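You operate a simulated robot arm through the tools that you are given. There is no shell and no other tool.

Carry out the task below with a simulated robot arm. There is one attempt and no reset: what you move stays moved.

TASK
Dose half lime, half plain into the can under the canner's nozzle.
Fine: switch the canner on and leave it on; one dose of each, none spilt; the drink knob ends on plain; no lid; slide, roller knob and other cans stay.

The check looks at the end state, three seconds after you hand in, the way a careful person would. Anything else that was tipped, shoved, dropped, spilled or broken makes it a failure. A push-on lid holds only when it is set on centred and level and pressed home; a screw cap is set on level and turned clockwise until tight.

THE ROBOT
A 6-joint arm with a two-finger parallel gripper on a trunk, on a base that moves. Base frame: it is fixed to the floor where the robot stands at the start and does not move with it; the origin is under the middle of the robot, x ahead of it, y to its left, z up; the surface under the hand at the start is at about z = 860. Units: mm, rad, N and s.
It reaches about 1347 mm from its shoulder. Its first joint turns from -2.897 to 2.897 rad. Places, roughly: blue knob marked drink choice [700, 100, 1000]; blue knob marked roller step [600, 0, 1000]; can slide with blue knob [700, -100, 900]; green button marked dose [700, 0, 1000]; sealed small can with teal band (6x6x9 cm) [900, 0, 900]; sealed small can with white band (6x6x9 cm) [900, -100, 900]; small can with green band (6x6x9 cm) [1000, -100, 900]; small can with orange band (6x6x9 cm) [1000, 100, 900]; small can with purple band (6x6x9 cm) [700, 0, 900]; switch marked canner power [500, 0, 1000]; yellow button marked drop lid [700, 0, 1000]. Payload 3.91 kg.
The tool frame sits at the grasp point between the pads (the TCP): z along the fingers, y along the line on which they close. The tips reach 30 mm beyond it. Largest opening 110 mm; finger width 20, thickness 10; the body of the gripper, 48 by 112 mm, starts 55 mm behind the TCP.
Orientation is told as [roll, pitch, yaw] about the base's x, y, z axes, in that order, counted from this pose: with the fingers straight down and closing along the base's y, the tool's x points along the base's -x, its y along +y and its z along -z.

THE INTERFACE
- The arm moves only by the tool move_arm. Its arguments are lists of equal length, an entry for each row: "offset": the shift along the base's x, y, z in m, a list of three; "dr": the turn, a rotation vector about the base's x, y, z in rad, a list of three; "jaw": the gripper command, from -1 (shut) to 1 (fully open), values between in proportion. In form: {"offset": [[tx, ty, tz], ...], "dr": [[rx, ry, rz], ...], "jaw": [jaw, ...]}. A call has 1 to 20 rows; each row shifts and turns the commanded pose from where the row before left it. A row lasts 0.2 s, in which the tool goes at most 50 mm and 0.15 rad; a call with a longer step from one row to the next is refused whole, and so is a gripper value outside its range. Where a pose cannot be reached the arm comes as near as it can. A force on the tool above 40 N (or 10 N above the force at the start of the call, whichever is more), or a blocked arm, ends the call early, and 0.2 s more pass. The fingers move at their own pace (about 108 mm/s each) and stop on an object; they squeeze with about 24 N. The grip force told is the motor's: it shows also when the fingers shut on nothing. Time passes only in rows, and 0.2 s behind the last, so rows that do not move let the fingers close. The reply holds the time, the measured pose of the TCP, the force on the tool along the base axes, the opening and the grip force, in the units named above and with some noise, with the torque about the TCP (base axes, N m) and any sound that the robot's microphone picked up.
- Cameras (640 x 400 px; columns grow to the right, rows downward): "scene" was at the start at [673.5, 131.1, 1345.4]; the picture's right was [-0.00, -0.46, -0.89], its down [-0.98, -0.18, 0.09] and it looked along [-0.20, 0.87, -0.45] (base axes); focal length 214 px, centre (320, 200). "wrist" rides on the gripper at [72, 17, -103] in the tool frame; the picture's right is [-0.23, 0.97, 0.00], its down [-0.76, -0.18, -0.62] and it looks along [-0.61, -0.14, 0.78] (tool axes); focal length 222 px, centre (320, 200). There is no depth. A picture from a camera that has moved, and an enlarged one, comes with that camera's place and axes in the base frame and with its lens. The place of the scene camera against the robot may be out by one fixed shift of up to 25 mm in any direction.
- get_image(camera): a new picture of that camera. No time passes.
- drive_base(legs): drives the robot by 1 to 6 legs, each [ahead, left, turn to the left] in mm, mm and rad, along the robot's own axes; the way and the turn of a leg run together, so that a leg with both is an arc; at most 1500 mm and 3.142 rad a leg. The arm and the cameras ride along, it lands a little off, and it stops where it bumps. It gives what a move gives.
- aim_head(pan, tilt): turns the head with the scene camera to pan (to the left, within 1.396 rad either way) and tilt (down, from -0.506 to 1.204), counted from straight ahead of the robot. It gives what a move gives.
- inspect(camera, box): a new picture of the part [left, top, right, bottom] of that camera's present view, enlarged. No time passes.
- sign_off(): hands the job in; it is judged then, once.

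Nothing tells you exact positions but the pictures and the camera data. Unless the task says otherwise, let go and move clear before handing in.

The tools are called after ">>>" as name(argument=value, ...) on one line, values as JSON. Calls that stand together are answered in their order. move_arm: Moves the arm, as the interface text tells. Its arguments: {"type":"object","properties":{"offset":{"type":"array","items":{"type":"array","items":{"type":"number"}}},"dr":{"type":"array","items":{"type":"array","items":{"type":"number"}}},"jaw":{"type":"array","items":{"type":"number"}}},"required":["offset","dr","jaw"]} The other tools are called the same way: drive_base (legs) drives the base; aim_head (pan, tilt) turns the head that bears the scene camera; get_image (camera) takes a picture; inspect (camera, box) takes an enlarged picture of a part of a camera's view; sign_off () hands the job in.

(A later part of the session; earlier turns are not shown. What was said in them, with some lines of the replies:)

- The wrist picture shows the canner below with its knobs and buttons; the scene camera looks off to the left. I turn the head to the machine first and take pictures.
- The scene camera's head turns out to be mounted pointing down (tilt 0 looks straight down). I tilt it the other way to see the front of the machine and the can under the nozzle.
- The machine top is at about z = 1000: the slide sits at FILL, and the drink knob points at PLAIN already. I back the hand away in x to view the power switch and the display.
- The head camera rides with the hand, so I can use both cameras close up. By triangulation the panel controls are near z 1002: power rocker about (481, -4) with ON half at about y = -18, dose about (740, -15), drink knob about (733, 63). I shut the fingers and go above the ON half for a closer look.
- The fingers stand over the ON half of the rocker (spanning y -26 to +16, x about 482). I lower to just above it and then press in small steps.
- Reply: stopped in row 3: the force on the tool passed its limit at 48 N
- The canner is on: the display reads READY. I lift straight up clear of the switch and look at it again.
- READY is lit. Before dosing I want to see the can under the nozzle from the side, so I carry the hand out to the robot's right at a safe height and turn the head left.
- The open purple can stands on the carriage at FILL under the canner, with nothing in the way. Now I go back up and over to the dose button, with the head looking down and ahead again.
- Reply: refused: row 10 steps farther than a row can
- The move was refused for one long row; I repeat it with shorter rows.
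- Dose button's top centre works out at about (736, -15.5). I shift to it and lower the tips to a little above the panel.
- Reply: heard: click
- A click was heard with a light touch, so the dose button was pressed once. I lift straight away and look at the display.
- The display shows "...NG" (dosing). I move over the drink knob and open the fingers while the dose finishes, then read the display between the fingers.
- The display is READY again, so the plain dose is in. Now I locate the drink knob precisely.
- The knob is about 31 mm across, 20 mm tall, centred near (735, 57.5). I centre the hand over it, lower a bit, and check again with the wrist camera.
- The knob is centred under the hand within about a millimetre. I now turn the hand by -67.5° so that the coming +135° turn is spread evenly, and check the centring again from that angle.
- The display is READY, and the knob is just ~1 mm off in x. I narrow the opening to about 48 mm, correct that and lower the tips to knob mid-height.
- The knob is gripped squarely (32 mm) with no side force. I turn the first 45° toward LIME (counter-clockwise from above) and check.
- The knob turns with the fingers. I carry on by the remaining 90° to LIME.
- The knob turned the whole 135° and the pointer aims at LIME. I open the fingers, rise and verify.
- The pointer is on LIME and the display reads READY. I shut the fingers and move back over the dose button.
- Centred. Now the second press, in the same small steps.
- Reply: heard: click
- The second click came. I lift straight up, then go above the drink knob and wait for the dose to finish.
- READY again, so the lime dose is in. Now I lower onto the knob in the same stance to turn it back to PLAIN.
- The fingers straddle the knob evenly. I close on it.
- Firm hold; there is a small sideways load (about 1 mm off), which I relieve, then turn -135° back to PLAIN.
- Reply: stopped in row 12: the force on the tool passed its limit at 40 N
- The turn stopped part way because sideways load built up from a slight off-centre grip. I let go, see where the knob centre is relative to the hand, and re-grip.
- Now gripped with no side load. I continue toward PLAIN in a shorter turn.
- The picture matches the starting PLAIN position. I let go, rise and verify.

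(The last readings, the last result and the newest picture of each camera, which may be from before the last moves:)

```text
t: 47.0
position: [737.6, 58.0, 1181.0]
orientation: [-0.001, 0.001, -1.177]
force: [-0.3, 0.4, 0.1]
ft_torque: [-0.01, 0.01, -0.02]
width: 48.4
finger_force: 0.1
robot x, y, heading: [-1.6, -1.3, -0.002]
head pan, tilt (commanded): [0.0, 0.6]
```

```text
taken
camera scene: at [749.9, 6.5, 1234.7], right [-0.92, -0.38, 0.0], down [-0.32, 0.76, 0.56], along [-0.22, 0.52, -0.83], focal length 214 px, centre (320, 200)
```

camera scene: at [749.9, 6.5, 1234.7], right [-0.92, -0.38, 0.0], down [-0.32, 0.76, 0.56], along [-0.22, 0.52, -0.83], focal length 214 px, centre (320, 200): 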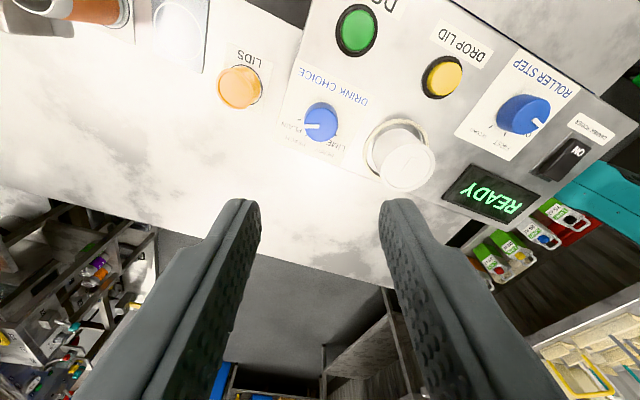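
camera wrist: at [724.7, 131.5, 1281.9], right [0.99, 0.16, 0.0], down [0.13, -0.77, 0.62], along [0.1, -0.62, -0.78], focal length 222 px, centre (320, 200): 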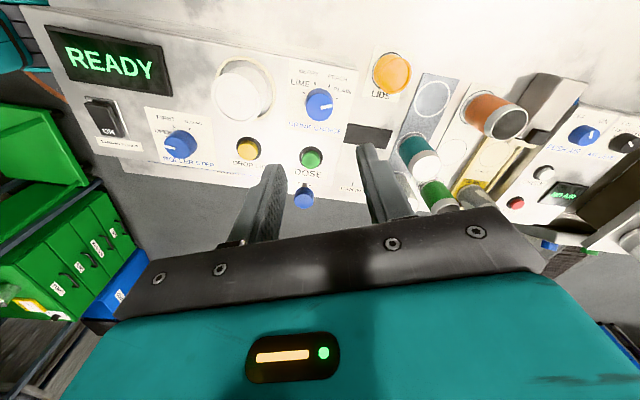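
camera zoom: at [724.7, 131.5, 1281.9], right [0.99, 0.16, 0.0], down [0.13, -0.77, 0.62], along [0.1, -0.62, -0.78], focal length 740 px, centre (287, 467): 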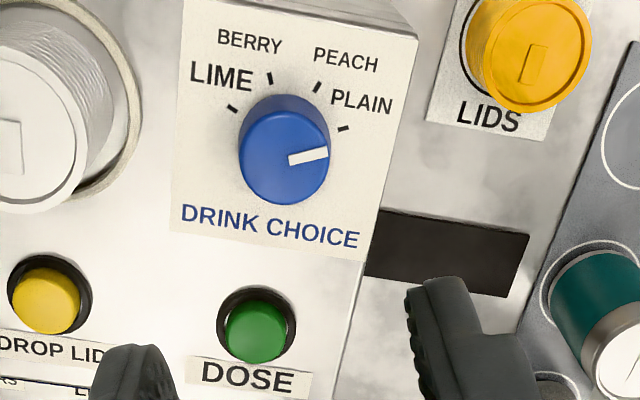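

The knob is on PLAIN, the power is ON and the display reads READY. I turn the hand back to straight and go to the side to check the can and its surroundings once more.

>>> move_arm(offset=[[0, 0, 0], [0, 0, 0], [0, 0, 0], [0, 0, 0], [0, 0, 0], [0, 0, 0], [0, 0, 0], [0, 0, 0], [-0.015, -0.045, 0], [-0.015, -0.045, 0], [-0.015, -0.045, 0], [-0.015, -0.045, 0], [-0.015, -0.045, 0], [-0.015, -0.045, 0], [-0.015, -0.045, 0], [-0.015, -0.045, 0], [-0.015, -0.045, 0], [0, -0.03, 0], [0, 0, 0]], dr=[[0, 0, 0.147], [0, 0, 0.147], [0, 0, 0.147], [0, 0, 0.147], [0, 0, 0.147], [0, 0, 0.147], [0, 0, 0.147], [0, 0, 0.148], [0, 0, 0], [0, 0, 0], [0, 0, 0], [0, 0, 0], [0, 0, 0], [0, 0, 0], [0, 0, 0], [0, 0, 0], [0, 0, 0], [0, 0, 0], [0, 0, 0]], jaw=[-0.12, -0.12, -0.12, -0.12, -0.12, -0.12, -0.12, -0.12, -0.12, -0.12, -0.12, -0.12, -0.12, -0.12, -0.12, -0.12, -0.12, -0.12, -0.12])

>>> aim_head(pan=1.0, tilt=0.0)

>>> get_image(camera="scene")

```text
t: 51.0
position: [601.6, -377.9, 1179.0]
orientation: [0.0, 0.001, 0.0]
force: [-0.1, -0.2, -0.4]
ft_torque: [-0.02, 0.01, 0.04]
width: 48.3
finger_force: 0.1
robot x, y, heading: [1.1, 1.5, 0.006]
head pan, tilt (commanded): [0.0, 0.6]
```

```text
t: 52.3
position: [602.5, -377.7, 1179.9]
orientation: [0.001, 0.0, 0.0]
force: [0.1, 0.3, 1.0]
ft_torque: [-0.05, -0.03, 0.03]
width: 48.4
finger_force: 0.0
robot x, y, heading: [0.7, -1.4, 0.0]
head pan, tilt (commanded): [1.0, 0.0]
```

```text
taken
camera scene: at [703.1, -303.1, 1273.8], right [0.0, -0.54, -0.84], down [-1.0, 0.0, 0.0], along [0.0, 0.84, -0.54], focal length 214 px, centre (320, 200)
```

scene: 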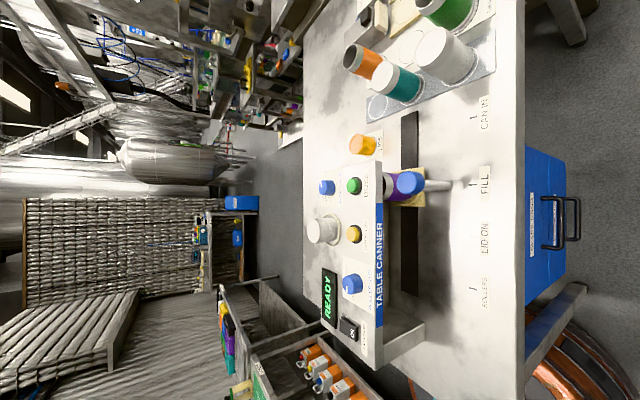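

>>> move_arm(offset=[[-0.02, 0.02, -0.045], [-0.02, 0.02, -0.045], [-0.01, 0.02, -0.035], [0, 0, 0]], dr=[[0, 0, 0], [0, 0, 0], [0, 0, 0], [0, 0, 0]], jaw=[-0.12, -0.12, -0.12, -0.12])

>>> get_image(camera="scene")

>>> inspect(camera="scene", box=[280, 120, 440, 220])

```text
refused: row 1 steps farther than a row can; nothing moved
```

```text
taken
camera scene: at [703.1, -303.1, 1273.8], right [0.0, -0.54, -0.84], down [-1.0, 0.0, 0.0], along [0.0, 0.84, -0.54], focal length 214 px, centre (320, 200)
```

scene: 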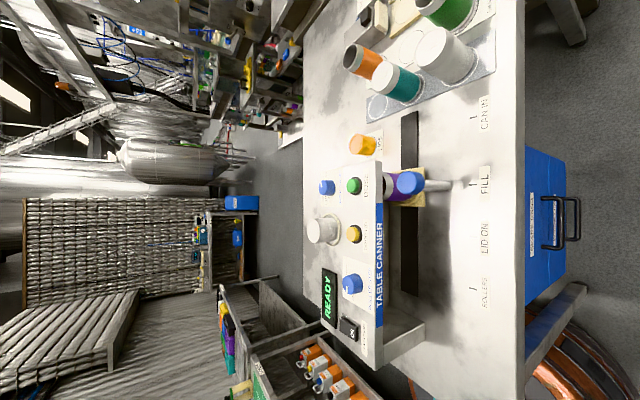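

```text
4.00 times, centred on (360, 170) of scene
camera zoom: at [703.1, -303.1, 1273.8], right [0.0, -0.54, -0.84], down [-1.0, 0.0, 0.0], along [0.0, 0.84, -0.54], focal length 858 px, centre (160, 320)
```

zoom: 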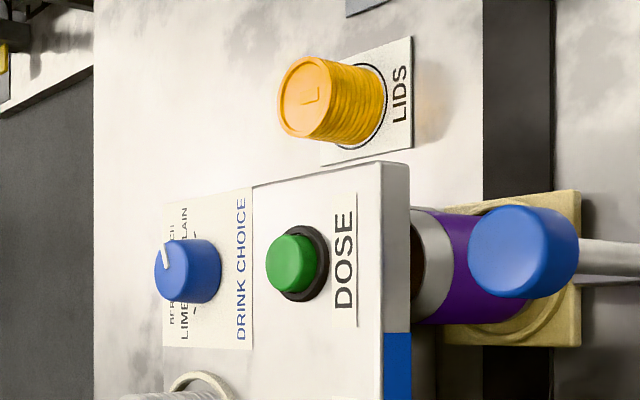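

>>> move_arm(offset=[[-0.02, 0, -0.04], [-0.02, 0, -0.03], [0, 0, 0]], dr=[[0, 0, 0], [0, 0, 0], [0, 0, 0]], jaw=[-0.12, -0.12, -0.12])

>>> inspect(camera="scene", box=[320, 120, 420, 200])

>>> get_image(camera="scene")

```text
t: 53.1
position: [563.4, -377.4, 1108.8]
orientation: [0.001, 0.001, 0.001]
force: [0.0, 0.0, -0.3]
ft_torque: [-0.01, -0.01, -0.03]
width: 48.6
finger_force: 0.0
robot x, y, heading: [-2.1, 2.0, -0.003]
head pan, tilt (commanded): [1.0, 0.0]
```

```text
5.00 times, centred on (370, 160) of scene
camera zoom: at [664.0, -303.3, 1203.2], right [0.0, -0.54, -0.84], down [-1.0, 0.0, 0.0], along [0.0, 0.84, -0.54], focal length 1072 px, centre (70, 400)
```

zoom: 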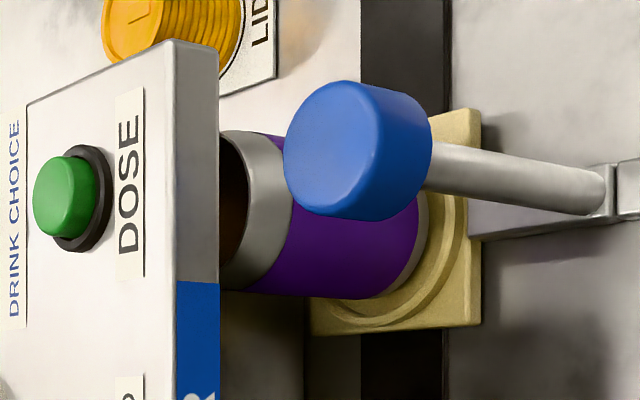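

```text
taken
camera scene: at [664.0, -303.3, 1203.2], right [0.0, -0.54, -0.84], down [-1.0, 0.0, 0.0], along [0.0, 0.84, -0.54], focal length 214 px, centre (320, 200)
```

scene: 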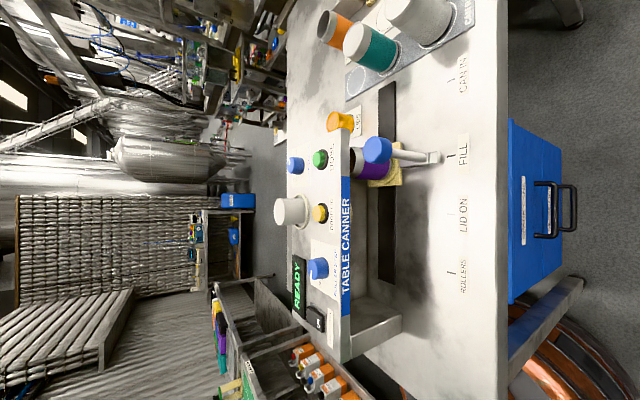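

>>> inspect(camera="scene", box=[260, 140, 360, 340])

>>> inspect(camera="scene", box=[280, 0, 500, 220])

```text
2.00 times, centred on (310, 240) of scene
camera zoom: at [664.0, -303.3, 1203.2], right [0.0, -0.54, -0.84], down [-1.0, 0.0, 0.0], along [0.0, 0.84, -0.54], focal length 429 px, centre (340, 120)
```

zoom: 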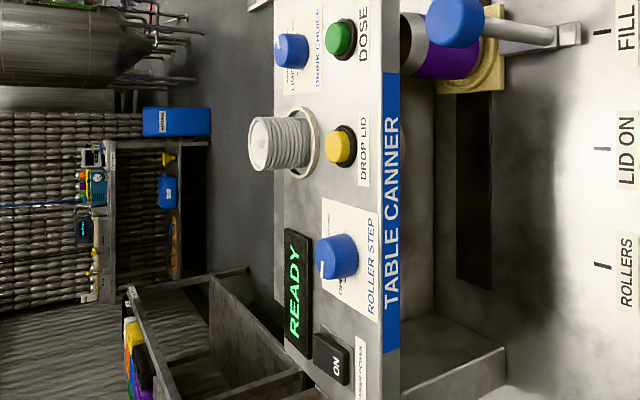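

```text
1.82 times, centred on (390, 110) of scene
camera zoom: at [664.0, -303.3, 1203.2], right [0.0, -0.54, -0.84], down [-1.0, 0.0, 0.0], along [0.0, 0.84, -0.54], focal length 390 px, centre (193, 364)
```

zoom: 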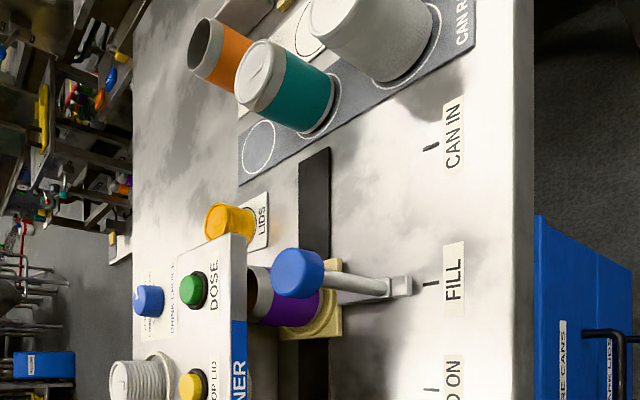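

The canner is on and READY, the drink knob is on PLAIN, and the slide is still at FILL. The roller knob and the cans are where they were, the can has drink in it, and I see no spill. The hand is clear, so I hand the job in.

>>> sign_off()

```text
The job is handed in.
```

The can under the nozzle got one dose of plain and then one dose of lime, and I've handed the job in.

- **Doses:** each dose press gave one click. The display showed dosing after the first press and was back to READY after each. I only saw READY after the lime press. The side view shows liquid in the can, but I couldn't see its level.
- **Controls:** the canner is on and reads READY. The drink knob is back on plain, the slide is still at FILL, and the roller knob is where it was.
- **Turning the knob back:** the turn from lime to plain stopped partway because of sideways load, so I let go, re-gripped and finished it. The pointer ended on plain.
- **Surroundings:** I saw no spill, put on no lid, and the other cans are where they were. The hand is clear of the machine.
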